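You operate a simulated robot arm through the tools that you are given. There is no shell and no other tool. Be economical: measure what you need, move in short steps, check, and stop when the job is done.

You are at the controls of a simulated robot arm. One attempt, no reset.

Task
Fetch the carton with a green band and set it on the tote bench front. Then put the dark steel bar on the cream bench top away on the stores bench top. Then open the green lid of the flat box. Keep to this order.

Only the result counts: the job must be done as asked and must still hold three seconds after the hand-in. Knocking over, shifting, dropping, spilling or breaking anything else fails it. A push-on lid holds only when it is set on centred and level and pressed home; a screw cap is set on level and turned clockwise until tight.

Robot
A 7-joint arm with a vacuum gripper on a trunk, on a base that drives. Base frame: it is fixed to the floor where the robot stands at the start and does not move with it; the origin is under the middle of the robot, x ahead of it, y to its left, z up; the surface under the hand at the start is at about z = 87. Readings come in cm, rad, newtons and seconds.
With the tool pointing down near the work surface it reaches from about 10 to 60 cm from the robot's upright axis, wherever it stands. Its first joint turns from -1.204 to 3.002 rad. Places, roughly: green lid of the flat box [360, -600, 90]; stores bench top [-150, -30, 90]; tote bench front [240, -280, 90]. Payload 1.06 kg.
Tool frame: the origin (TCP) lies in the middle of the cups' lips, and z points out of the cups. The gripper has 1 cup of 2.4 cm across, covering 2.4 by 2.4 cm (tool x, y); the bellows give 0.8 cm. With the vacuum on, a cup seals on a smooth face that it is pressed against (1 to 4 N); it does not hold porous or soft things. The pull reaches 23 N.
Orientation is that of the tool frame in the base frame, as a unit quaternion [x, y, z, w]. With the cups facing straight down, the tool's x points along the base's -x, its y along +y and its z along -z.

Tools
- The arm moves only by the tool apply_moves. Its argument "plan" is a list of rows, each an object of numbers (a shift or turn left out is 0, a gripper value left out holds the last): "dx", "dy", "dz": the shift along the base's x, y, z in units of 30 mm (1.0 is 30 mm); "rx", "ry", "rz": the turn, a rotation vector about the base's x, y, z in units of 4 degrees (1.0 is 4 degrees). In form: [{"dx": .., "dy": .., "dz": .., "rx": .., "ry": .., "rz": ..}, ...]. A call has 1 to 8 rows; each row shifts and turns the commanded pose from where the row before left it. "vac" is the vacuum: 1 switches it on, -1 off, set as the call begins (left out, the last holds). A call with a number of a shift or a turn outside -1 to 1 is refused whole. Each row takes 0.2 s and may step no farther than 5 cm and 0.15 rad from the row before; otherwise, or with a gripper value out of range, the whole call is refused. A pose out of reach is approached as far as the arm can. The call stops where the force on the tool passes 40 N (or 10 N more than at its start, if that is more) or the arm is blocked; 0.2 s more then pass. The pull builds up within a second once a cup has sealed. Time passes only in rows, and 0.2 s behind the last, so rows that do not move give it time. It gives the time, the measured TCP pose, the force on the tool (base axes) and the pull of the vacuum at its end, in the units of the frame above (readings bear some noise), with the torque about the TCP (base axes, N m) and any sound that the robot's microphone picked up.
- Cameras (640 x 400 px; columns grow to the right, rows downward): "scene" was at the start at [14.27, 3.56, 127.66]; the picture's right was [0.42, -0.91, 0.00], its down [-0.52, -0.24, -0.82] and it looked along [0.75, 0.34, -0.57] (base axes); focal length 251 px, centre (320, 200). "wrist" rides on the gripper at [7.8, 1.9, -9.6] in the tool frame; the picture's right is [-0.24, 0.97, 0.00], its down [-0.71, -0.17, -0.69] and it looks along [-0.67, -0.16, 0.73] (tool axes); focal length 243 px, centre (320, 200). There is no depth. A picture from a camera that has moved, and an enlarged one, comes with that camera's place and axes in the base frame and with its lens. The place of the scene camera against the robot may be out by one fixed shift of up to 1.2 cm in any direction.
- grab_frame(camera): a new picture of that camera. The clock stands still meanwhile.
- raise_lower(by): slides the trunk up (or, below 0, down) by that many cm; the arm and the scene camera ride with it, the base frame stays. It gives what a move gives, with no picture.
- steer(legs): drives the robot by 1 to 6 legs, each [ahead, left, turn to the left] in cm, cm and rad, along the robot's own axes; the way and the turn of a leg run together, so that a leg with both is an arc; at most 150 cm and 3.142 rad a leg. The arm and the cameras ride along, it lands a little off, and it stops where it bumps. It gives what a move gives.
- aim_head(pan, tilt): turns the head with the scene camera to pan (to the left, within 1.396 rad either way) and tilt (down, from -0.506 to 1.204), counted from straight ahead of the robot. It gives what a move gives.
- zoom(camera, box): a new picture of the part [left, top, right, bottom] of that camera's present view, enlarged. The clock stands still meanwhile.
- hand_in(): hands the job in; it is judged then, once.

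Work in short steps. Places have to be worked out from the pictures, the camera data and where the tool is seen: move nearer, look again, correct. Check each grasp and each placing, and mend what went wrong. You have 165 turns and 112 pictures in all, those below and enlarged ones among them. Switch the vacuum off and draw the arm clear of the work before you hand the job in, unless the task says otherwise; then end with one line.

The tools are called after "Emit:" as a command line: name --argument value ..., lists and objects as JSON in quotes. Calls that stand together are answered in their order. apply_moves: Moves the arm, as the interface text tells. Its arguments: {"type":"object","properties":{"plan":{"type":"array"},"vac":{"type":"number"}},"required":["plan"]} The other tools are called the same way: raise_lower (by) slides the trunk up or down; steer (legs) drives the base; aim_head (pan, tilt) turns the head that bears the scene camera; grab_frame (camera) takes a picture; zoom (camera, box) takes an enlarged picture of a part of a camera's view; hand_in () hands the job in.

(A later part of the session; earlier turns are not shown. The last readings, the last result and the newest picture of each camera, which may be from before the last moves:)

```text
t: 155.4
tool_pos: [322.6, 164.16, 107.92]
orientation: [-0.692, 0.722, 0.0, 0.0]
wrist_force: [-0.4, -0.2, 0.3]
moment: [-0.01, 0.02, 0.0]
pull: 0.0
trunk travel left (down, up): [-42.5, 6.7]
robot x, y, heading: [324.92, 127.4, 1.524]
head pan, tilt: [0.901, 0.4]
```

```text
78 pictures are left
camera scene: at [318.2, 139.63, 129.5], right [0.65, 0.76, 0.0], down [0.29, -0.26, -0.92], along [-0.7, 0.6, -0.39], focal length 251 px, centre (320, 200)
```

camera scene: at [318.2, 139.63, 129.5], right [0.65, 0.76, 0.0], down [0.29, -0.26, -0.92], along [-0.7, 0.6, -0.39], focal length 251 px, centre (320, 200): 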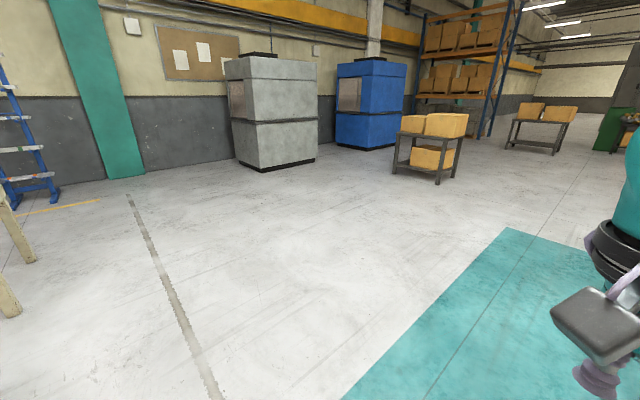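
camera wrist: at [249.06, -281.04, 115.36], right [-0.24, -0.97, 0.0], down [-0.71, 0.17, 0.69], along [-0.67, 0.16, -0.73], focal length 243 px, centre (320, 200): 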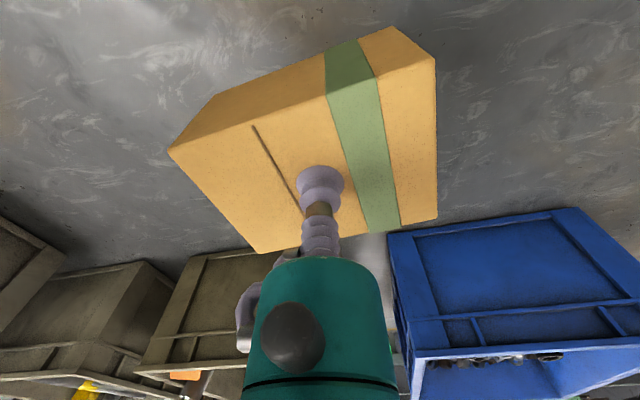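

Floor to the west is clear. I go west to x≈−3 and turn south.

Emit:
steer --legs '[[0, 0, 1.615], [120, 0, 0], [120, 0, 0], [88, 0, 0], [0, 0, 1.57]]'

Emit:
aim_head --pan 0.0 --tilt 0.4

Emit:
grab_frame --camera "scene"

```text
t: 179.2
tool_pos: [0.07, 94.71, 107.92]
orientation: [0.707, 0.707, 0.0, 0.0]
wrist_force: [1.1, -0.5, -0.3]
moment: [0.01, -0.01, 0.0]
pull: 0.0
trunk travel left (down, up): [-42.5, 6.7]
robot x, y, heading: [-3.96, 131.23, -1.567]
head pan, tilt: [0.901, 0.4]
```

```text
t: 180.4
tool_pos: [0.1, 94.73, 107.88]
orientation: [0.707, 0.707, 0.0, 0.0]
wrist_force: [-0.5, -0.1, 0.1]
moment: [0.01, -0.02, 0.02]
pull: 0.1
trunk travel left (down, up): [-42.5, 6.7]
robot x, y, heading: [-3.53, 131.17, -1.573]
head pan, tilt: [0.0, 0.4]
```

```text
77 pictures are left
camera scene: at [-3.57, 115.66, 129.51], right [-1.0, 0.0, 0.0], down [0.0, 0.39, -0.92], along [0.0, -0.92, -0.39], focal length 251 px, centre (320, 200)
```

scene: 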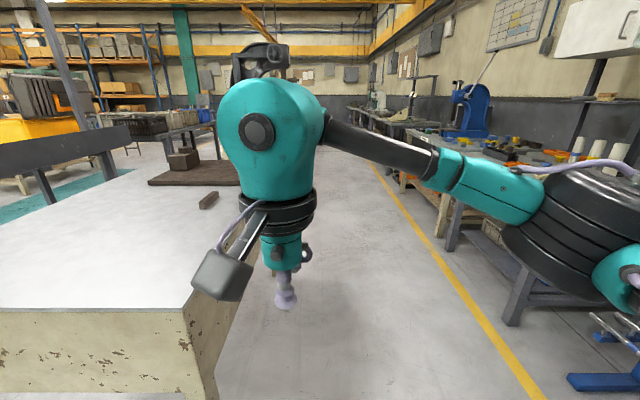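

I drive south to y≈20 and turn left to face the cream bench.

Emit:
steer --legs '[[112, 0, 0], [0, 0, 1.572]]'

Emit:
grab_frame --camera "wrist"

```text
t: 190.0
tool_pos: [32.93, 23.35, 108.0]
orientation: [-0.005, 1.0, 0.0, 0.0]
wrist_force: [0.2, -0.9, 0.6]
moment: [-0.01, -0.04, -0.01]
pull: 0.0
trunk travel left (down, up): [-42.5, 6.7]
robot x, y, heading: [-3.49, 19.39, 0.014]
head pan, tilt: [0.0, 0.4]
```

```text
76 pictures are left
camera wrist: at [25.17, 25.2, 117.45], right [0.22, 0.97, 0.0], down [0.71, -0.16, 0.69], along [0.67, -0.15, -0.73], focal length 243 px, centre (320, 200)
```

wrist: 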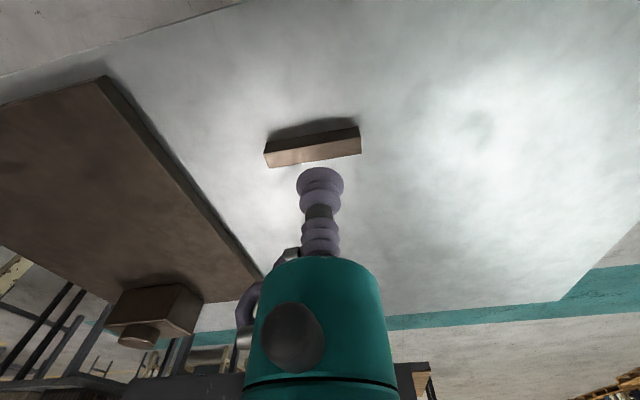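

Emit:
zoom --camera "wrist" --box '[240, 90, 400, 190]'

```text
4.00 times, centred on (320, 140) of wrist
camera zoom: at [25.17, 25.2, 117.45], right [0.22, 0.97, 0.0], down [0.71, -0.16, 0.69], along [0.67, -0.15, -0.73], focal length 970 px, centre (320, 440)
```

zoom: 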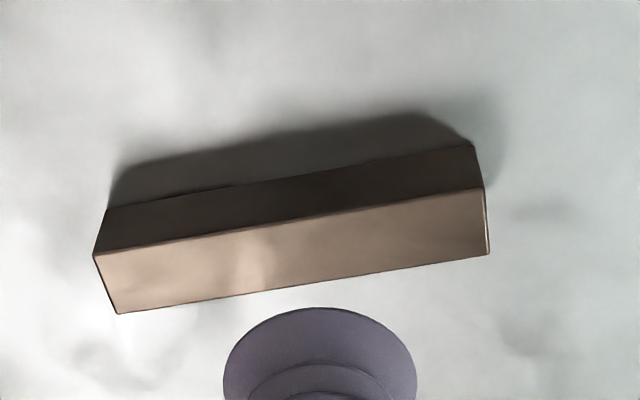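

The bar centre is about (42.0, 20.5), top z≈90, ~2.6 cm wide, so the cup must be centred well. I move above it and look closer.

Emit:
apply_moves --plan '[{"dx": 1, "dy": -0.45}, {"dx": 1, "dy": -0.45}, {"dx": 1, "dz": -0.5}, {"dz": -1}, {"dz": -1}, {"dz": -1}, {}]'

Emit:
zoom --camera "wrist" --box '[200, 40, 440, 200]'

```text
t: 191.6
tool_pos: [42.16, 20.67, 97.41]
orientation: [-0.006, 1.0, -0.001, 0.0]
wrist_force: [-0.5, 0.5, -0.1]
moment: [0.03, -0.01, -0.01]
pull: 0.1
trunk travel left (down, up): [-42.5, 6.7]
robot x, y, heading: [-3.35, 19.22, 0.008]
head pan, tilt: [0.0, 0.4]
```

```text
2.50 times, centred on (320, 120) of wrist
camera zoom: at [34.23, 22.54, 106.97], right [0.22, 0.97, 0.0], down [0.71, -0.16, 0.69], along [0.67, -0.15, -0.73], focal length 606 px, centre (320, 400)
```

zoom: 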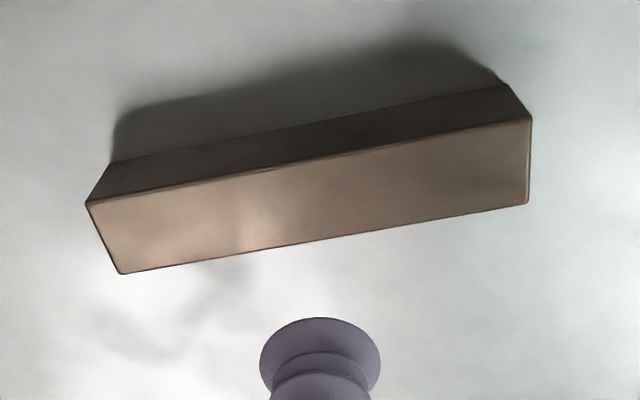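

The projected landing point is within 1 mm of the bar's middle. I descend to about 1.5 cm above and re-check.

Emit:
apply_moves --plan '[{"dz": -1}, {"dz": -0.9}, {}]'

Emit:
zoom --camera "wrist" --box '[200, 80, 440, 240]'

```text
t: 192.4
tool_pos: [41.96, 20.66, 91.76]
orientation: [-0.005, 1.0, -0.001, 0.001]
wrist_force: [-0.6, 0.9, 0.1]
moment: [0.0, 0.02, 0.01]
pull: 0.0
trunk travel left (down, up): [-42.5, 6.7]
robot x, y, heading: [-3.35, 18.98, 0.011]
head pan, tilt: [0.0, 0.4]
```

```text
2.50 times, centred on (320, 160) of wrist
camera zoom: at [34.19, 22.41, 101.27], right [0.22, 0.97, 0.0], down [0.71, -0.16, 0.69], along [0.67, -0.15, -0.73], focal length 606 px, centre (320, 300)
```

zoom: 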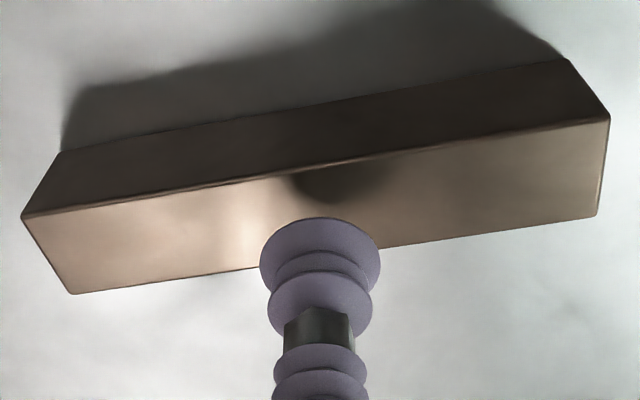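

Centred well. Vacuum on, pressing down gently.

Emit:
apply_moves --plan '[{"dz": -0.4}, {"dz": -0.15}, {"dz": -0.1}, {}, {}]' --vac 1

```text
t: 193.6
tool_pos: [42.04, 20.67, 89.93]
orientation: [-0.005, 1.0, 0.0, 0.001]
wrist_force: [2.2, -2.3, 15.5]
moment: [0.0, 0.0, -0.01]
pull: 23.3
trunk travel left (down, up): [-42.5, 6.7]
robot x, y, heading: [-3.18, 19.03, 0.014]
head pan, tilt: [0.0, 0.4]
```

Sealed with full pull. I lift slowly.

Emit:
apply_moves --plan '[{"dz": 0.15}, {"dz": 0.2}, {"dz": 0.4}, {"dz": 0.8}, {"dz": 0.8}, {"dz": 0.8}, {}]'

Emit:
grab_frame --camera "wrist"

```text
t: 195.2
tool_pos: [42.03, 20.64, 99.22]
orientation: [-0.006, 1.0, -0.001, 0.001]
wrist_force: [0.9, -0.6, -5.1]
moment: [0.04, -0.03, 0.02]
pull: 22.6
trunk travel left (down, up): [-42.5, 6.7]
robot x, y, heading: [-3.0, 18.99, 0.01]
head pan, tilt: [0.0, 0.4]
```

```text
72 pictures are left
camera wrist: at [34.12, 22.5, 108.74], right [0.22, 0.97, 0.0], down [0.71, -0.16, 0.68], along [0.67, -0.15, -0.73], focal length 243 px, centre (320, 200)
```

wrist: 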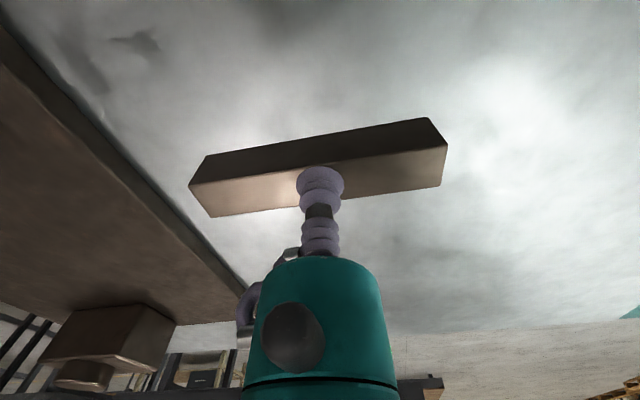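

Bar held. I raise and retract, then turn around toward the stores bench.

Emit:
apply_moves --plan '[{"dz": 1}, {"dz": 1}, {"dz": 1, "dx": -0.5}, {"dx": -1}, {"dx": -1}, {"dx": -1}, {"dx": -0.5}]'

Emit:
steer --legs '[[-15, 0, 0], [0, 0, 1.57], [0, 0, 1.55]]'

Emit:
aim_head --pan 0.25 --tilt 0.4

Emit:
grab_frame --camera "scene"

```text
t: 196.8
tool_pos: [29.95, 20.67, 108.36]
orientation: [-0.004, 1.0, -0.001, 0.0]
wrist_force: [-0.1, 0.7, -5.0]
moment: [0.01, 0.0, -0.03]
pull: 23.2
trunk travel left (down, up): [-42.5, 6.7]
robot x, y, heading: [-3.13, 19.18, 0.014]
head pan, tilt: [0.0, 0.4]
```

```text
t: 205.8
tool_pos: [-51.68, 18.16, 108.2]
orientation: [1.0, -0.004, 0.0, 0.0]
wrist_force: [-0.5, 1.1, -6.0]
moment: [0.01, 0.01, -0.04]
pull: 22.5
trunk travel left (down, up): [-42.5, 6.7]
robot x, y, heading: [-18.5, 18.88, 3.133]
head pan, tilt: [0.0, 0.4]
```

```text
t: 206.5
tool_pos: [-51.77, 18.09, 108.17]
orientation: [1.0, -0.003, 0.001, 0.0]
wrist_force: [1.0, 0.1, -4.9]
moment: [-0.03, -0.02, -0.01]
pull: 23.1
trunk travel left (down, up): [-42.5, 6.7]
robot x, y, heading: [-18.5, 18.83, 3.138]
head pan, tilt: [0.25, 0.4]
```

```text
71 pictures are left
camera scene: at [-33.61, 16.71, 129.5], right [-0.24, 0.97, 0.0], down [0.38, 0.09, -0.92], along [-0.89, -0.22, -0.39], focal length 251 px, centre (320, 200)
```

scene: 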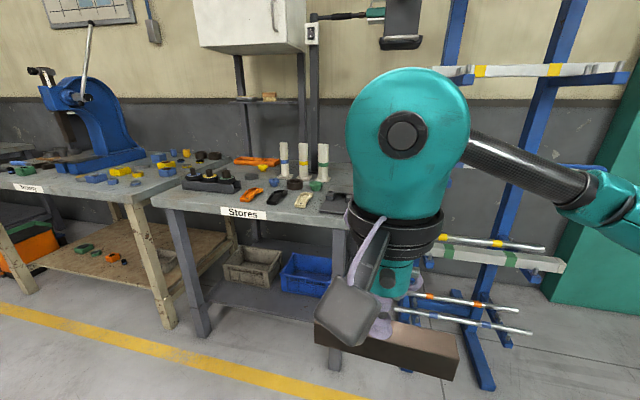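

The bench labelled "Stores" spans y≈−75 to +8, front edge x≈−112. I look closer for a free spot.

Emit:
zoom --camera "scene" --box '[140, 130, 370, 250]'

```text
2.78 times, centred on (255, 190) of scene
camera zoom: at [-33.61, 16.71, 129.5], right [-0.24, 0.97, 0.0], down [0.38, 0.09, -0.92], along [-0.89, -0.22, -0.39], focal length 698 px, centre (501, 228)
```

zoom: 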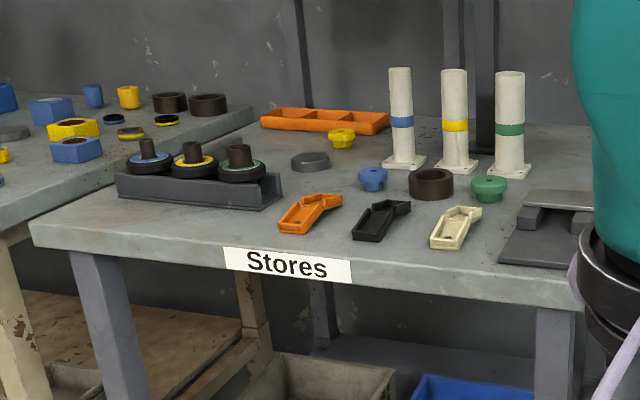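

The stores bench is crowded; I drive in front of it, staying clear, and look from above with both cameras.

Emit:
steer --legs '[[0, 49, 0.005], [50, 0, 0]]'

Emit:
aim_head --pan 0.1 --tilt 0.75

Emit:
grab_frame --camera "scene"

Emit:
grab_frame --camera "wrist"

```text
t: 213.9
tool_pos: [-102.16, -31.34, 108.17]
orientation: [1.0, 0.0, -0.001, 0.0]
wrist_force: [0.9, -0.1, -5.2]
moment: [-0.03, -0.04, 0.03]
pull: 23.0
trunk travel left (down, up): [-42.5, 6.7]
robot x, y, heading: [-68.76, -30.23, -3.14]
head pan, tilt: [0.25, 0.4]
```

```text
t: 214.8
tool_pos: [-102.17, -31.33, 108.34]
orientation: [1.0, -0.001, 0.0, -0.001]
wrist_force: [0.0, -0.4, -6.1]
moment: [-0.01, 0.01, -0.02]
pull: 22.8
trunk travel left (down, up): [-42.5, 6.7]
robot x, y, heading: [-68.91, -30.45, -3.137]
head pan, tilt: [0.099, 0.75]
```

```text
69 pictures are left
camera scene: at [-83.19, -31.13, 126.4], right [-0.1, 0.99, 0.0], down [0.68, 0.07, -0.73], along [-0.73, -0.07, -0.68], focal length 251 px, centre (320, 200)
```

scene: 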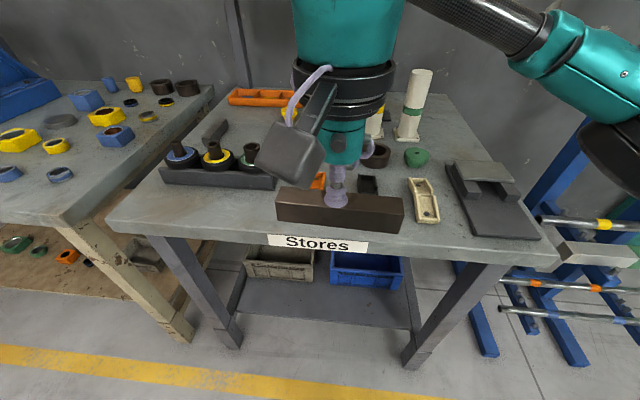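

```text
68 pictures are left
camera wrist: at [-94.34, -33.19, 117.77], right [-0.23, -0.97, 0.0], down [-0.71, 0.17, 0.68], along [-0.67, 0.16, -0.73], focal length 243 px, centre (320, 200)
```

wrist: 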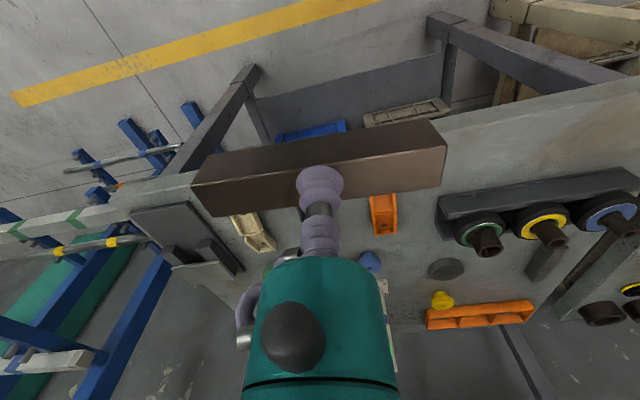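

There's a clear strip about 12 cm deep in front of the black holder (x −113.5…−126, y −46…−74). I sidestep so that the bar faces it.

Emit:
steer --legs '[[0, 26, 0]]'

Emit:
apply_moves --plan '[{"dx": -1}, {"dx": -1}, {"dx": -1}, {"dx": -1}, {"dx": -1}, {"dx": -0.7}, {}]'

Emit:
grab_frame --camera "scene"

Emit:
grab_frame --camera "wrist"

```text
t: 217.7
tool_pos: [-102.13, -57.63, 108.33]
orientation: [1.0, 0.001, 0.0, -0.001]
wrist_force: [-0.1, -0.3, -5.6]
moment: [-0.05, 0.0, -0.02]
pull: 22.9
trunk travel left (down, up): [-42.5, 6.7]
robot x, y, heading: [-68.4, -56.44, -3.14]
head pan, tilt: [0.099, 0.75]
```

```text
t: 219.2
tool_pos: [-119.1, -57.66, 108.26]
orientation: [1.0, 0.002, 0.0, -0.002]
wrist_force: [-0.5, 0.1, -5.0]
moment: [-0.04, 0.0, 0.04]
pull: 22.8
trunk travel left (down, up): [-42.5, 6.7]
robot x, y, heading: [-68.6, -56.23, -3.141]
head pan, tilt: [0.099, 0.75]
```

```text
67 pictures are left
camera scene: at [-83.14, -57.33, 126.39], right [-0.1, 0.99, 0.0], down [0.68, 0.07, -0.73], along [-0.73, -0.07, -0.68], focal length 251 px, centre (320, 200)
```

scene: 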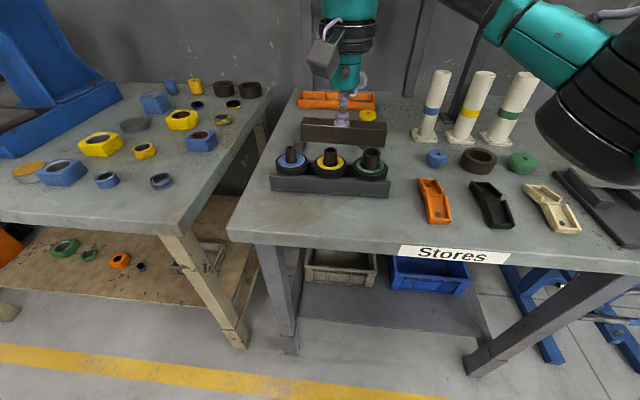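

```text
66 pictures are left
camera wrist: at [-111.34, -59.45, 117.78], right [-0.23, -0.97, 0.0], down [-0.71, 0.17, 0.69], along [-0.67, 0.16, -0.73], focal length 243 px, centre (320, 200)
```

wrist: 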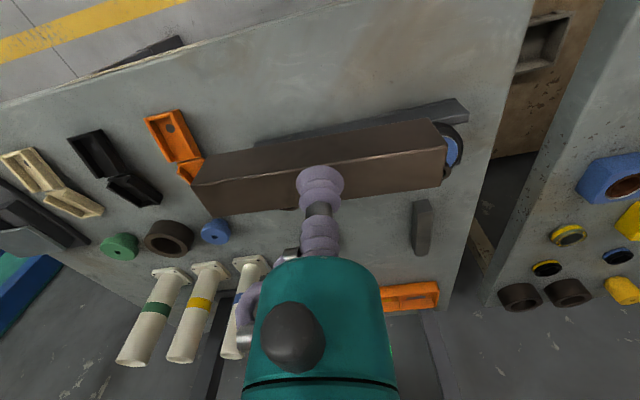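

The bar hangs over the middle of the free strip (bench edge −112, holder −126). I lower it to about 3 cm above.

Emit:
apply_moves --plan '[{"dz": -1}, {"dz": -1}, {"dz": -1}, {"dz": -1}, {"dz": -0.7}, {}]'

Emit:
grab_frame --camera "scene"

Emit:
grab_frame --camera "wrist"

```text
t: 220.7
tool_pos: [-119.05, -57.5, 94.01]
orientation: [1.0, 0.001, -0.001, -0.001]
wrist_force: [-0.2, -0.6, -4.7]
moment: [-0.04, -0.03, -0.01]
pull: 23.1
trunk travel left (down, up): [-42.5, 6.7]
robot x, y, heading: [-68.57, -56.54, -3.135]
head pan, tilt: [0.099, 0.75]
```

```text
65 pictures are left
camera scene: at [-83.14, -57.34, 126.39], right [-0.1, 0.99, 0.0], down [0.68, 0.07, -0.73], along [-0.73, -0.07, -0.68], focal length 251 px, centre (320, 200)
```

scene: 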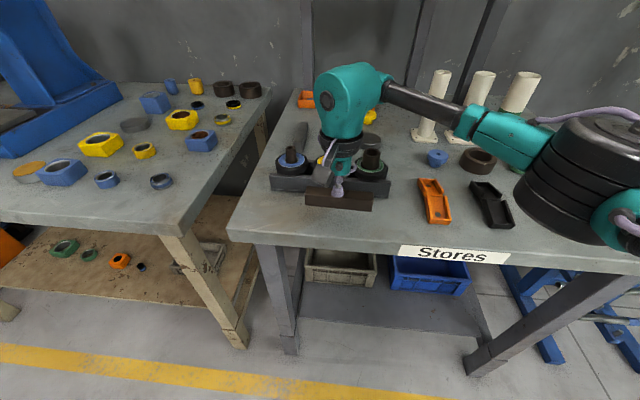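

```text
64 pictures are left
camera wrist: at [-111.36, -59.43, 103.59], right [-0.23, -0.97, 0.0], down [-0.71, 0.17, 0.69], along [-0.67, 0.16, -0.73], focal length 243 px, centre (320, 200)
```

wrist: 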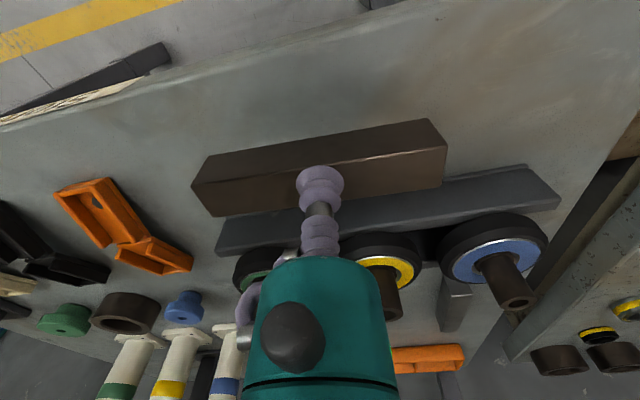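

Clear of everything. I lower in small steps.

Emit:
apply_moves --plan '[{"dz": -0.3}, {"dz": -0.3}, {"dz": -0.2}, {"dz": -0.1}]'

```text
t: 221.7
tool_pos: [-119.16, -57.59, 91.43]
orientation: [1.0, 0.001, -0.001, -0.001]
wrist_force: [0.3, -0.5, -5.8]
moment: [-0.04, 0.01, 0.0]
pull: 23.1
trunk travel left (down, up): [-42.5, 6.7]
robot x, y, heading: [-68.83, -56.59, -3.139]
head pan, tilt: [0.099, 0.75]
```

Emit:
apply_moves --plan '[{"dz": -0.15}, {"dz": -0.1}, {}]'

```text
t: 222.4
tool_pos: [-119.15, -57.58, 90.67]
orientation: [1.0, 0.001, 0.0, 0.0]
wrist_force: [-0.2, -0.5, -5.5]
moment: [-0.01, 0.01, 0.0]
pull: 22.9
trunk travel left (down, up): [-42.5, 6.7]
robot x, y, heading: [-68.81, -56.36, -3.141]
head pan, tilt: [0.099, 0.75]
```

Emit:
apply_moves --plan '[{"dz": -0.1}, {"dz": -0.1}, {}]'

```text
t: 223.2
tool_pos: [-119.19, -57.54, 89.99]
orientation: [1.0, 0.001, 0.0, -0.001]
wrist_force: [-0.1, -0.1, -2.2]
moment: [0.02, 0.01, 0.01]
pull: 22.7
trunk travel left (down, up): [-42.5, 6.7]
robot x, y, heading: [-68.76, -56.25, -3.143]
head pan, tilt: [0.099, 0.75]
```

Just touching (load down to 2.2 N). One hair lower, then release.

Emit:
apply_moves --plan '[{"dz": -0.04}, {}]'

Emit:
apply_moves --plan '[{}, {}, {}, {}, {}, {}]' --vac -1

Emit:
apply_moves --plan '[{"dz": 0.2}, {"dz": 0.5}, {"dz": 1}, {"dz": 1}, {"dz": 1}, {"dz": 1}, {"dz": 1}]'

Emit:
grab_frame --camera "wrist"

```text
t: 223.8
tool_pos: [-119.22, -57.52, 89.97]
orientation: [1.0, 0.001, -0.001, 0.0]
wrist_force: [-2.2, -0.2, 5.1]
moment: [0.0, 0.0, 0.05]
pull: 22.4
trunk travel left (down, up): [-42.5, 6.7]
robot x, y, heading: [-68.79, -56.65, -3.14]
head pan, tilt: [0.099, 0.75]
```

```text
t: 225.2
tool_pos: [-119.23, -57.5, 89.9]
orientation: [1.0, 0.001, 0.0, 0.0]
wrist_force: [0.2, 0.2, -0.8]
moment: [0.01, 0.02, 0.0]
pull: 0.0
trunk travel left (down, up): [-42.5, 6.7]
robot x, y, heading: [-68.73, -56.47, -3.138]
head pan, tilt: [0.099, 0.75]
```

```text
t: 226.8
tool_pos: [-119.06, -57.43, 107.08]
orientation: [1.0, 0.0, 0.0, 0.0]
wrist_force: [0.1, 1.6, 0.3]
moment: [-0.02, 0.02, -0.01]
pull: 0.0
trunk travel left (down, up): [-42.5, 6.7]
robot x, y, heading: [-68.73, -56.2, -3.14]
head pan, tilt: [0.099, 0.75]
```

```text
63 pictures are left
camera wrist: at [-111.37, -59.39, 116.64], right [-0.23, -0.97, 0.0], down [-0.71, 0.17, 0.68], along [-0.67, 0.16, -0.73], focal length 243 px, centre (320, 200)
```

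wrist: 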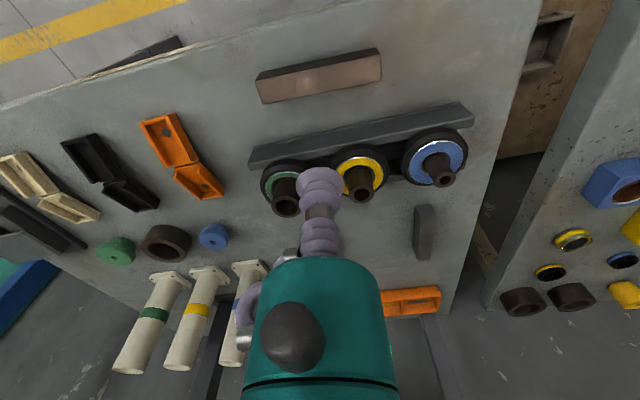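

The bar stands on the stores bench, nothing disturbed. I retract, back off, turn south and look for the route to the flat box at (360, −600).

Emit:
apply_moves --plan '[{"dx": 1}, {"dx": 1}, {"dx": 1}, {"dx": 1}, {"dx": 1}, {"dx": 1}]'

Emit:
steer --legs '[[-35, 0, 0], [0, 0, 1.57]]'

Emit:
aim_head --pan 0.1 --tilt 0.25

Emit:
grab_frame --camera "scene"

```text
t: 228.2
tool_pos: [-101.11, -57.59, 107.06]
orientation: [1.0, 0.001, 0.0, -0.001]
wrist_force: [0.3, 0.3, -0.2]
moment: [0.02, 0.02, -0.01]
pull: 0.0
trunk travel left (down, up): [-42.5, 6.7]
robot x, y, heading: [-68.84, -56.34, -3.136]
head pan, tilt: [0.099, 0.75]
```

```text
t: 234.3
tool_pos: [-32.39, -88.62, 107.1]
orientation: [0.706, 0.708, -0.001, -0.001]
wrist_force: [-0.1, 0.7, 0.3]
moment: [-0.02, -0.02, 0.01]
pull: 0.1
trunk travel left (down, up): [-42.5, 6.7]
robot x, y, heading: [-33.56, -56.38, -1.569]
head pan, tilt: [0.099, 0.75]
```

```text
t: 235.3
tool_pos: [-32.41, -88.62, 107.01]
orientation: [0.706, 0.708, 0.0, -0.001]
wrist_force: [-0.3, -0.1, 0.1]
moment: [-0.01, 0.01, -0.02]
pull: 0.0
trunk travel left (down, up): [-42.5, 6.7]
robot x, y, heading: [-33.58, -56.48, -1.567]
head pan, tilt: [0.099, 0.25]
```

```text
62 pictures are left
camera scene: at [-32.51, -71.82, 130.9], right [-0.99, -0.1, 0.0], down [-0.03, 0.25, -0.97], along [0.1, -0.96, -0.25], focal length 251 px, centre (320, 200)
```

scene: 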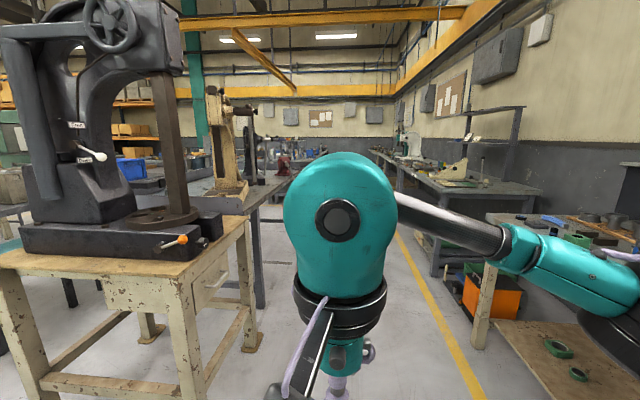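

The west aisle is open. I drive south to y≈−330 and look left/east.

Emit:
steer --legs '[[0, -8, 0], [140, 0, 0], [130, 0, 0]]'

Emit:
aim_head --pan 0.8 --tilt 0.25

Emit:
grab_frame --camera "scene"

Emit:
aim_head --pan 0.15 --tilt 0.25

Emit:
grab_frame --camera "scene"

```text
t: 249.3
tool_pos: [-41.11, -356.73, 107.12]
orientation: [0.707, 0.707, -0.001, -0.001]
wrist_force: [-0.8, 0.6, 0.3]
moment: [-0.04, -0.01, -0.05]
pull: 0.0
trunk travel left (down, up): [-42.5, 6.7]
robot x, y, heading: [-42.41, -324.69, -1.566]
head pan, tilt: [0.099, 0.25]
```

```text
t: 250.4
tool_pos: [-41.09, -356.68, 107.1]
orientation: [0.707, 0.708, -0.001, -0.001]
wrist_force: [0.4, -0.2, -0.2]
moment: [-0.02, 0.0, 0.01]
pull: 0.0
trunk travel left (down, up): [-42.5, 6.7]
robot x, y, heading: [-42.26, -324.38, -1.572]
head pan, tilt: [0.799, 0.25]
```

```text
61 pictures are left
camera scene: at [-35.5, -337.15, 130.91], right [-0.7, -0.72, 0.0], down [-0.18, 0.17, -0.97], along [0.7, -0.67, -0.25], focal length 251 px, centre (320, 200)
```

scene: 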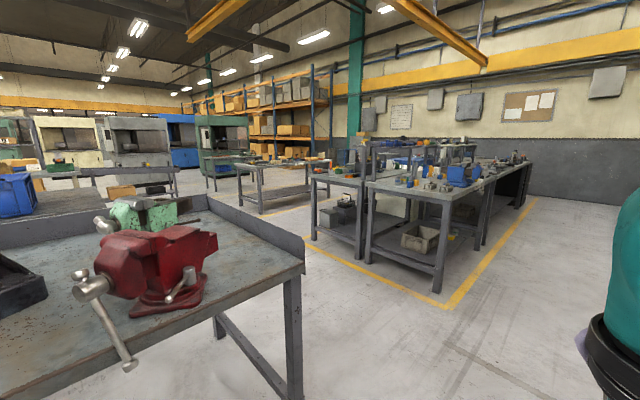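

```text
t: 251.4
tool_pos: [-41.16, -356.66, 107.04]
orientation: [0.707, 0.708, 0.0, -0.001]
wrist_force: [-0.6, -0.1, 0.0]
moment: [-0.01, -0.05, 0.0]
pull: 0.1
trunk travel left (down, up): [-42.5, 6.7]
robot x, y, heading: [-42.46, -324.39, -1.57]
head pan, tilt: [0.15, 0.25]
```

```text
60 pictures are left
camera scene: at [-40.78, -339.88, 130.91], right [-0.99, -0.15, 0.0], down [-0.04, 0.24, -0.97], along [0.15, -0.96, -0.25], focal length 251 px, centre (320, 200)
```

scene: 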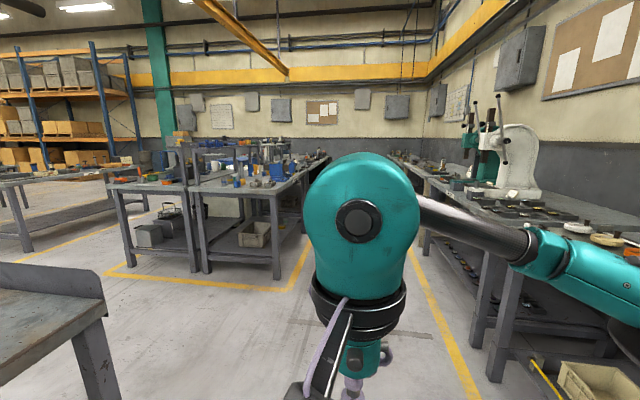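

The target projects onto the middle bench ahead at about pixel (273,159). I zoom there.

Emit:
aim_head --pan 0.9 --tilt 0.2

Emit:
zoom --camera "scene" --box '[220, 110, 460, 260]'

```text
t: 252.5
tool_pos: [-41.01, -356.63, 107.03]
orientation: [0.707, 0.707, 0.0, -0.001]
wrist_force: [0.1, -1.4, 0.0]
moment: [-0.02, -0.01, -0.01]
pull: 0.0
trunk travel left (down, up): [-42.5, 6.7]
robot x, y, heading: [-42.4, -324.31, -1.568]
head pan, tilt: [0.901, 0.201]
```

```text
2.67 times, centred on (340, 185) of scene
camera zoom: at [-34.89, -336.43, 131.36], right [-0.62, -0.78, 0.0], down [-0.16, 0.12, -0.98], along [0.77, -0.61, -0.2], focal length 669 px, centre (267, 240)
```

zoom: 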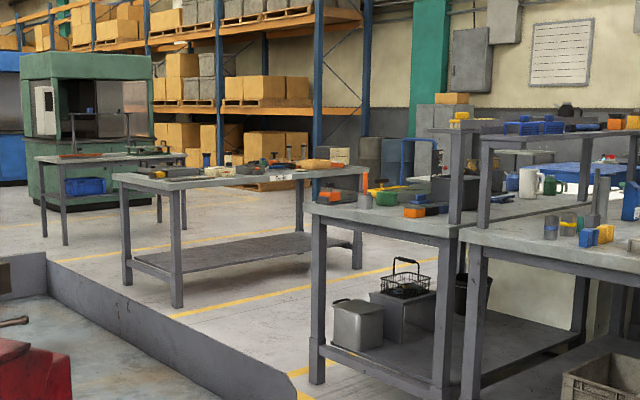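

Target bench: x≈330–410, y≈−545…−730, approached from its west side. I go south to y≈−460, turn east and advance.

Emit:
steer --legs '[[136, 0, 0], [0, 0, 1.57], [130, 0, 0], [130, 0, 0]]'

Emit:
aim_head --pan -0.8 --tilt 0.35

Emit:
grab_frame --camera "scene"

Emit:
aim_head --pan -0.2 --tilt 0.35

Emit:
grab_frame --camera "scene"

```text
t: 275.4
tool_pos: [250.15, -460.75, 107.04]
orientation: [0.001, 1.0, -0.001, 0.0]
wrist_force: [-0.1, -0.4, 0.1]
moment: [-0.01, -0.01, 0.01]
pull: 0.1
trunk travel left (down, up): [-42.5, 6.7]
robot x, y, heading: [217.62, -461.86, -0.003]
head pan, tilt: [0.901, 0.201]
```

```text
t: 277.2
tool_pos: [250.04, -460.78, 107.05]
orientation: [0.001, 1.0, -0.001, 0.0]
wrist_force: [0.3, -0.1, 0.1]
moment: [0.02, -0.04, -0.01]
pull: 0.1
trunk travel left (down, up): [-42.5, 6.7]
robot x, y, heading: [218.11, -461.78, -0.001]
head pan, tilt: [-0.799, 0.351]
```

```text
58 pictures are left
camera scene: at [230.5, -468.62, 129.96], right [-0.72, -0.7, 0.0], down [-0.24, 0.25, -0.94], along [0.65, -0.67, -0.34], focal length 251 px, centre (320, 200)
```

scene: 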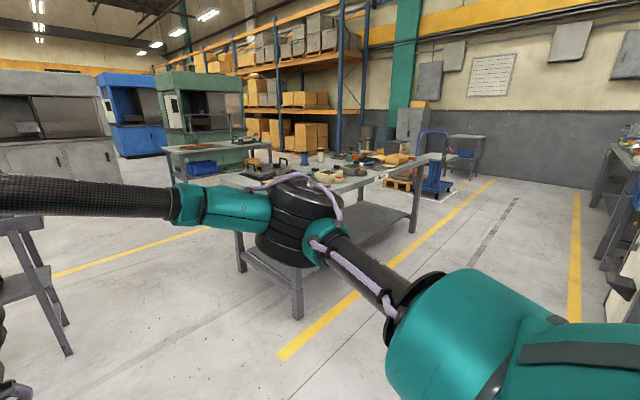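

```text
t: 278.2
tool_pos: [250.15, -460.76, 107.07]
orientation: [0.001, 1.0, -0.001, 0.001]
wrist_force: [0.1, 0.0, 0.0]
moment: [0.01, 0.0, 0.0]
pull: 0.0
trunk travel left (down, up): [-42.5, 6.7]
robot x, y, heading: [218.18, -461.9, -0.003]
head pan, tilt: [-0.201, 0.351]
```

```text
57 pictures are left
camera scene: at [233.14, -463.82, 129.96], right [-0.2, -0.98, 0.0], down [-0.34, 0.07, -0.94], along [0.92, -0.19, -0.34], focal length 251 px, centre (320, 200)
```

scene: 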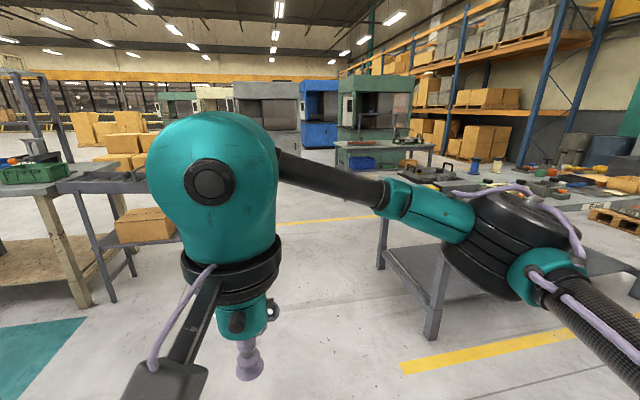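

I shift ahead 25 and sidestep right to y≈−600, facing the bench.

Emit:
steer --legs '[[25, 0, 0], [0, -138, 0]]'

Emit:
aim_head --pan -0.2 --tilt 0.5

Emit:
grab_frame --camera "scene"

```text
t: 291.8
tool_pos: [274.91, -597.75, 107.06]
orientation: [0.002, 1.0, -0.001, 0.0]
wrist_force: [0.1, -0.3, 0.1]
moment: [-0.01, 0.01, -0.01]
pull: 0.0
trunk travel left (down, up): [-42.5, 6.7]
robot x, y, heading: [242.41, -599.02, 0.001]
head pan, tilt: [-0.201, 0.351]
```

```text
t: 292.5
tool_pos: [274.81, -597.85, 107.07]
orientation: [0.001, 1.0, -0.001, 0.0]
wrist_force: [0.4, 0.4, -1.2]
moment: [0.0, 0.02, -0.01]
pull: 0.1
trunk travel left (down, up): [-42.5, 6.7]
robot x, y, heading: [242.95, -598.9, -0.004]
head pan, tilt: [-0.201, 0.499]
```

```text
56 pictures are left
camera scene: at [257.66, -600.87, 128.6], right [-0.2, -0.98, 0.0], down [-0.47, 0.1, -0.88], along [0.86, -0.18, -0.48], focal length 251 px, centre (320, 200)
```

scene: 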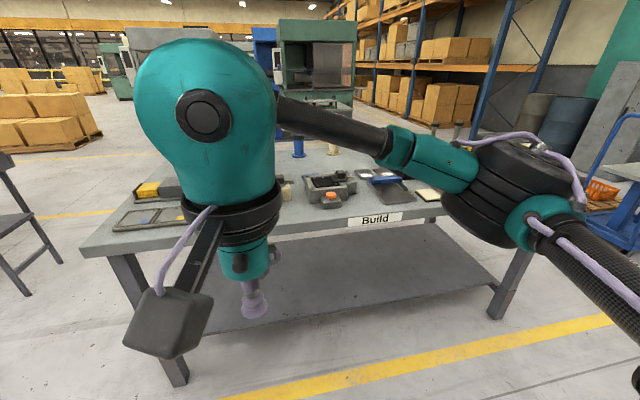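

I drive up close to the "Build" bench and view with the wrist and scene cameras.

Emit:
steer --legs '[[36, 0, 0]]'

Emit:
grab_frame --camera "wrist"

Emit:
aim_head --pan 0.5 --tilt 0.6

Emit:
grab_frame --camera "scene"

```text
t: 294.8
tool_pos: [310.44, -597.77, 106.98]
orientation: [0.001, 1.0, -0.001, 0.001]
wrist_force: [0.2, 0.9, -0.6]
moment: [0.02, 0.01, -0.02]
pull: 0.0
trunk travel left (down, up): [-42.5, 6.7]
robot x, y, heading: [278.11, -598.97, -0.002]
head pan, tilt: [-0.201, 0.499]
```

```text
55 pictures are left
camera wrist: at [302.66, -595.97, 116.6], right [0.24, 0.97, 0.0], down [0.71, -0.17, 0.68], along [0.67, -0.16, -0.73], focal length 243 px, centre (320, 200)
```

wrist: 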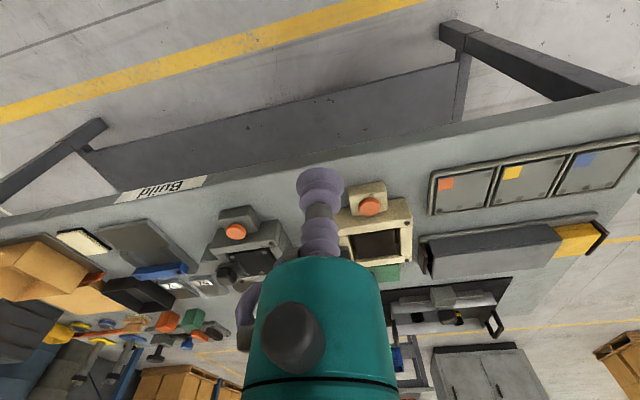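

```text
t: 295.9
tool_pos: [310.51, -597.87, 107.02]
orientation: [0.001, 1.0, -0.001, 0.0]
wrist_force: [0.2, 0.2, 0.1]
moment: [0.0, 0.0, 0.03]
pull: 0.0
trunk travel left (down, up): [-42.5, 6.7]
robot x, y, heading: [278.53, -598.88, -0.006]
head pan, tilt: [0.499, 0.6]
```

```text
54 pictures are left
camera scene: at [292.13, -594.87, 127.69], right [0.48, -0.88, 0.0], down [-0.5, -0.27, -0.83], along [0.73, 0.39, -0.56], focal length 251 px, centre (320, 200)
```

scene: 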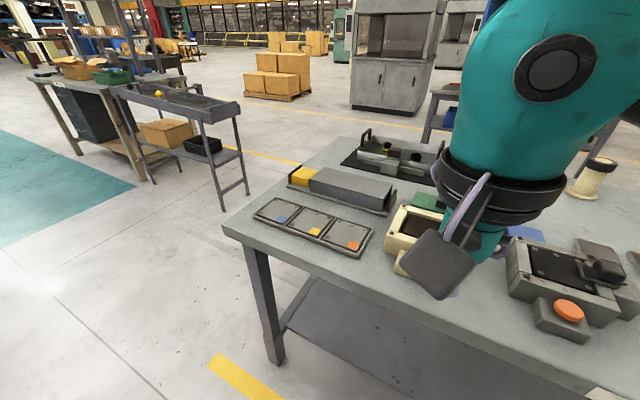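

A green part shows at about (350, −594), behind a cream device. I move the hand forward to see it better.

Emit:
apply_moves --plan '[{"dx": 1, "dz": 0.3}, {"dx": 1, "dz": 0.3}, {"dx": 1, "dz": 0.3}, {"dx": 1}, {"dx": 1}, {"dx": 1}]'

Emit:
grab_frame --camera "wrist"

Emit:
aim_head --pan 0.15 --tilt 0.6

Emit:
grab_frame --camera "scene"

```text
t: 297.3
tool_pos: [328.59, -597.9, 109.81]
orientation: [0.002, 1.0, -0.001, 0.0]
wrist_force: [-0.7, 0.7, -0.2]
moment: [-0.02, -0.03, 0.03]
pull: 0.0
trunk travel left (down, up): [-42.5, 6.7]
robot x, y, heading: [277.97, -598.86, -0.003]
head pan, tilt: [0.499, 0.6]
```

```text
53 pictures are left
camera wrist: at [320.72, -595.92, 119.35], right [0.24, 0.97, 0.0], down [0.71, -0.17, 0.69], along [0.67, -0.16, -0.73], focal length 243 px, centre (320, 200)
```

wrist: 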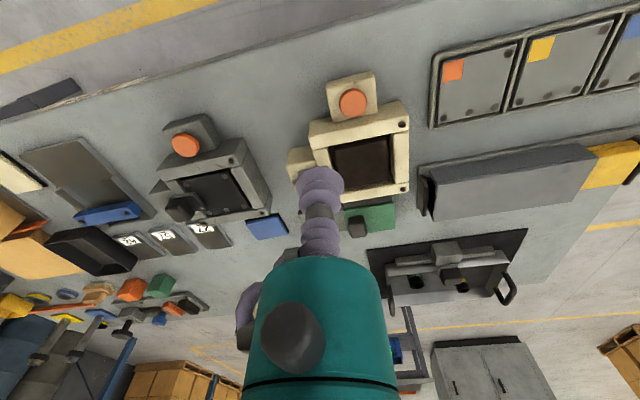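

```text
t: 298.1
tool_pos: [328.48, -597.94, 109.88]
orientation: [0.0, 1.0, -0.002, 0.0]
wrist_force: [-0.8, -0.5, -0.6]
moment: [-0.03, 0.0, 0.0]
pull: 0.0
trunk travel left (down, up): [-42.5, 6.7]
robot x, y, heading: [278.17, -599.07, 0.001]
head pan, tilt: [0.15, 0.6]
```

```text
52 pictures are left
camera scene: at [293.1, -597.77, 127.68], right [0.15, -0.99, 0.0], down [-0.56, -0.08, -0.83], along [0.82, 0.12, -0.56], focal length 251 px, centre (320, 200)
```

scene: 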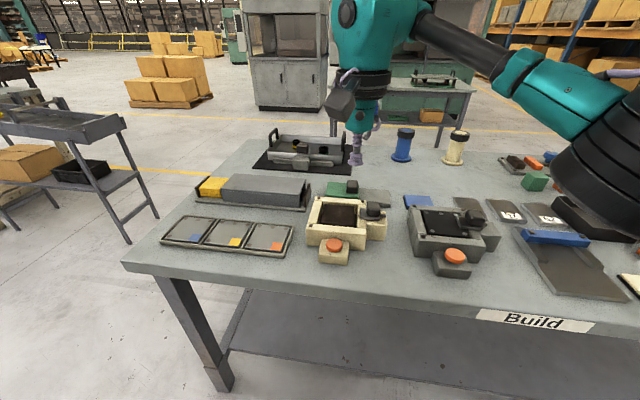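

Emit:
zoom --camera "scene" --box '[290, 150, 450, 260]'

Emit:
zoom --camera "wrist" --box '[280, 60, 440, 260]'

```text
3.64 times, centred on (370, 205) of scene
camera zoom: at [293.1, -597.77, 127.68], right [0.15, -0.99, 0.0], down [-0.56, -0.08, -0.83], along [0.82, 0.12, -0.56], focal length 912 px, centre (138, 182)
```

zoom: 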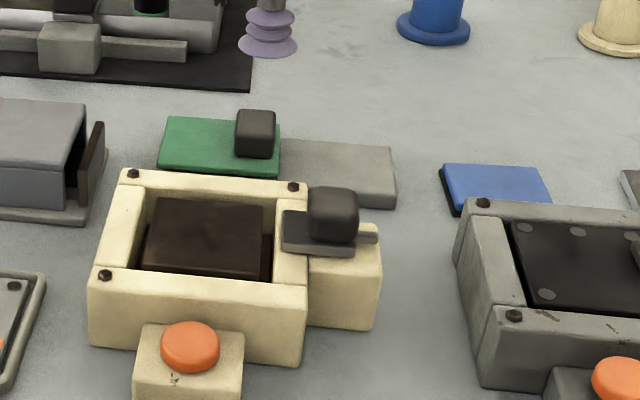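

```text
2.00 times, centred on (360, 160) of wrist
camera zoom: at [320.64, -595.91, 119.36], right [0.24, 0.97, 0.0], down [0.71, -0.17, 0.69], along [0.67, -0.16, -0.73], focal length 485 px, centre (240, 280)
```

zoom: 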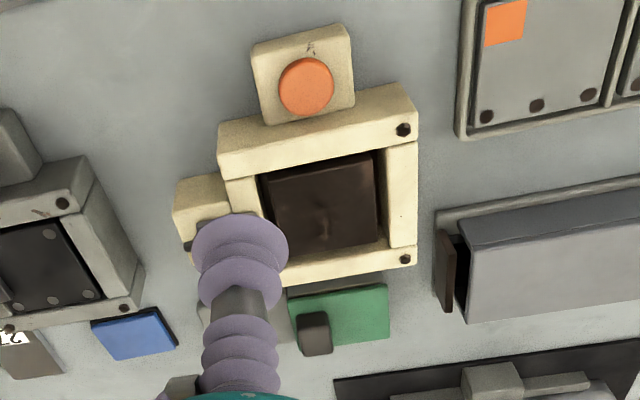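

The green lid has a dark knob and a grey plate beside it — perhaps a sliding lid. I move the hand for a closer view.

Emit:
apply_moves --plan '[{"dx": 1, "dy": -0.7}, {"dx": 1, "dy": -0.7}, {"dx": 1, "dy": -0.7}, {"dy": -0.7, "dx": 0.4}, {"dz": -0.7}]'

Emit:
grab_frame --camera "wrist"

```text
t: 299.3
tool_pos: [338.15, -606.23, 107.61]
orientation: [0.0, 1.0, -0.001, 0.0]
wrist_force: [0.2, 0.7, -0.9]
moment: [-0.02, 0.0, -0.02]
pull: 0.0
out of reach, approached as far as the arm can: row 4
trunk travel left (down, up): [-42.5, 6.7]
robot x, y, heading: [278.11, -599.02, -0.006]
head pan, tilt: [0.15, 0.6]
```

```text
49 pictures are left
camera wrist: at [330.22, -604.3, 117.02], right [0.23, 0.97, 0.0], down [0.71, -0.17, 0.69], along [0.67, -0.16, -0.73], focal length 243 px, centre (320, 200)
```

wrist: 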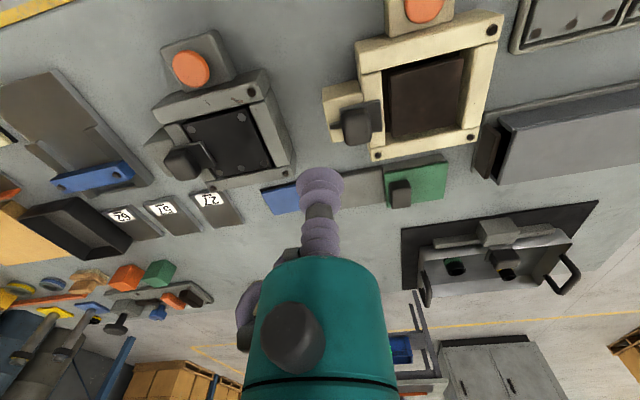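

The lid is at about (356, −596). I need to be closer; I advance 20 cm (bench edge is at x≈322).

Emit:
steer --legs '[[20, 0, 0]]'

Emit:
apply_moves --plan '[{"dx": -1}, {"dx": -1}, {"dx": -0.7}]'

Emit:
grab_frame --camera "wrist"

```text
t: 300.9
tool_pos: [358.18, -606.48, 107.46]
orientation: [0.002, 1.0, -0.001, 0.0]
wrist_force: [0.1, 0.4, -0.3]
moment: [-0.02, 0.04, 0.02]
pull: 0.1
trunk travel left (down, up): [-42.5, 6.7]
robot x, y, heading: [298.3, -599.47, 0.001]
head pan, tilt: [0.15, 0.6]
```

```text
t: 301.7
tool_pos: [350.01, -606.4, 107.49]
orientation: [0.002, 1.0, -0.001, 0.0]
wrist_force: [-0.5, 0.0, -0.1]
moment: [0.05, 0.02, -0.02]
pull: 0.0
trunk travel left (down, up): [-42.5, 6.7]
robot x, y, heading: [298.13, -599.22, -0.006]
head pan, tilt: [0.15, 0.6]
```

```text
48 pictures are left
camera wrist: at [342.08, -604.42, 117.04], right [0.24, 0.97, 0.0], down [0.71, -0.17, 0.69], along [0.67, -0.16, -0.73], focal length 243 px, centre (320, 200)
```

wrist: 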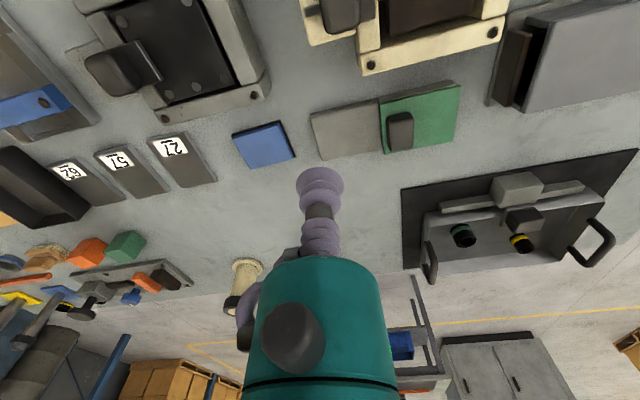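

Emit:
zoom --camera "wrist" --box '[290, 60, 480, 180]'

Emit:
aim_head --pan 0.0 --tilt 0.75

Emit:
grab_frame --camera "scene"

```text
3.33 times, centred on (385, 120) of wrist
camera zoom: at [342.08, -604.42, 117.04], right [0.24, 0.97, 0.0], down [0.71, -0.17, 0.69], along [0.67, -0.16, -0.73], focal length 809 px, centre (103, 467)
```

zoom: 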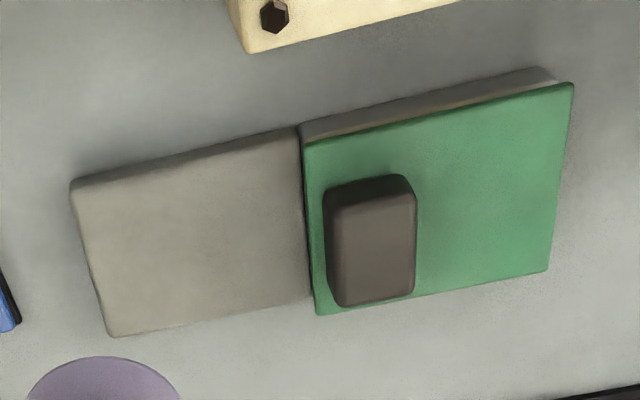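

```text
t: 302.4
tool_pos: [349.97, -606.3, 107.53]
orientation: [0.001, 1.0, -0.001, -0.001]
wrist_force: [0.1, -0.9, -0.3]
moment: [0.02, -0.01, 0.0]
pull: 0.0
trunk travel left (down, up): [-42.5, 6.7]
robot x, y, heading: [298.33, -598.99, -0.001]
head pan, tilt: [0.0, 0.75]
```

```text
46 pictures are left
camera scene: at [312.72, -599.15, 126.4], right [0.0, -1.0, 0.0], down [-0.68, 0.0, -0.73], along [0.73, 0.0, -0.68], focal length 251 px, centre (320, 200)
```

scene: 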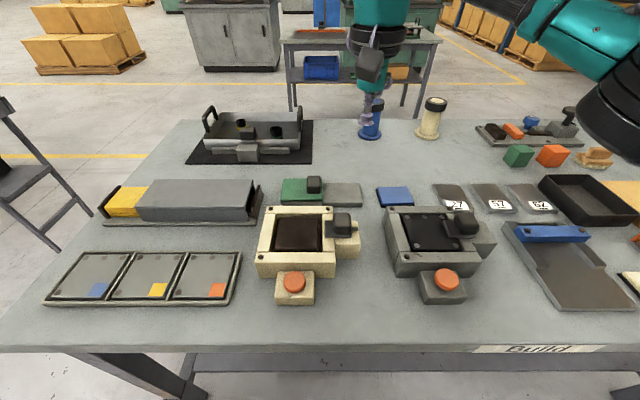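

The box looks like a slide lid: green lid x 354–361, y −600.4…−592, knob at (357.6, −598.6), and an equal-sized grey park plate on its −y side. I edge forward 3 cm and put the cup over the free green area at (357.6, −594.6).

Emit:
steer --legs '[[3, 0, 0]]'

Emit:
apply_moves --plan '[{"dy": 1, "dx": 0.4}, {"dy": 1, "dx": 0.4}, {"dy": 1, "dx": 0.4}, {"dy": 0.9, "dx": 0.33}, {"dz": -0.9}, {"dz": -0.9}, {}]'

Emit:
grab_frame --camera "wrist"

```text
t: 303.2
tool_pos: [353.04, -606.38, 107.36]
orientation: [0.001, 1.0, -0.001, 0.0]
wrist_force: [-0.2, 0.6, -1.0]
moment: [0.02, 0.02, -0.02]
pull: 0.1
trunk travel left (down, up): [-42.5, 6.7]
robot x, y, heading: [301.26, -598.95, -0.004]
head pan, tilt: [0.0, 0.75]
```

```text
t: 304.8
tool_pos: [357.52, -594.73, 102.17]
orientation: [0.001, 1.0, -0.001, 0.0]
wrist_force: [-0.8, 0.4, -0.4]
moment: [-0.02, -0.02, -0.01]
pull: 0.1
trunk travel left (down, up): [-42.5, 6.7]
robot x, y, heading: [301.45, -598.78, -0.005]
head pan, tilt: [0.0, 0.75]
```

```text
45 pictures are left
camera wrist: at [349.7, -592.8, 111.61], right [0.24, 0.97, 0.0], down [0.71, -0.17, 0.69], along [0.67, -0.16, -0.73], focal length 243 px, centre (320, 200)
```

wrist: 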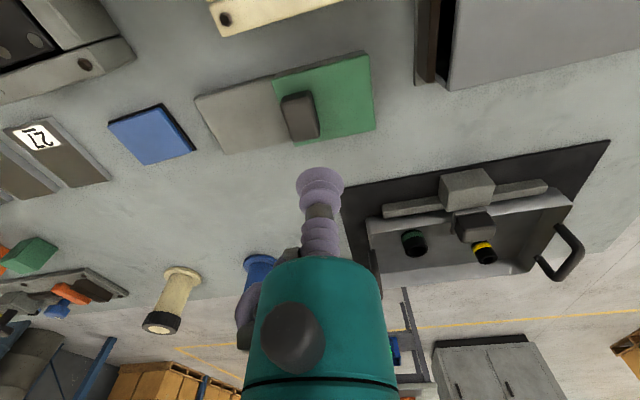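

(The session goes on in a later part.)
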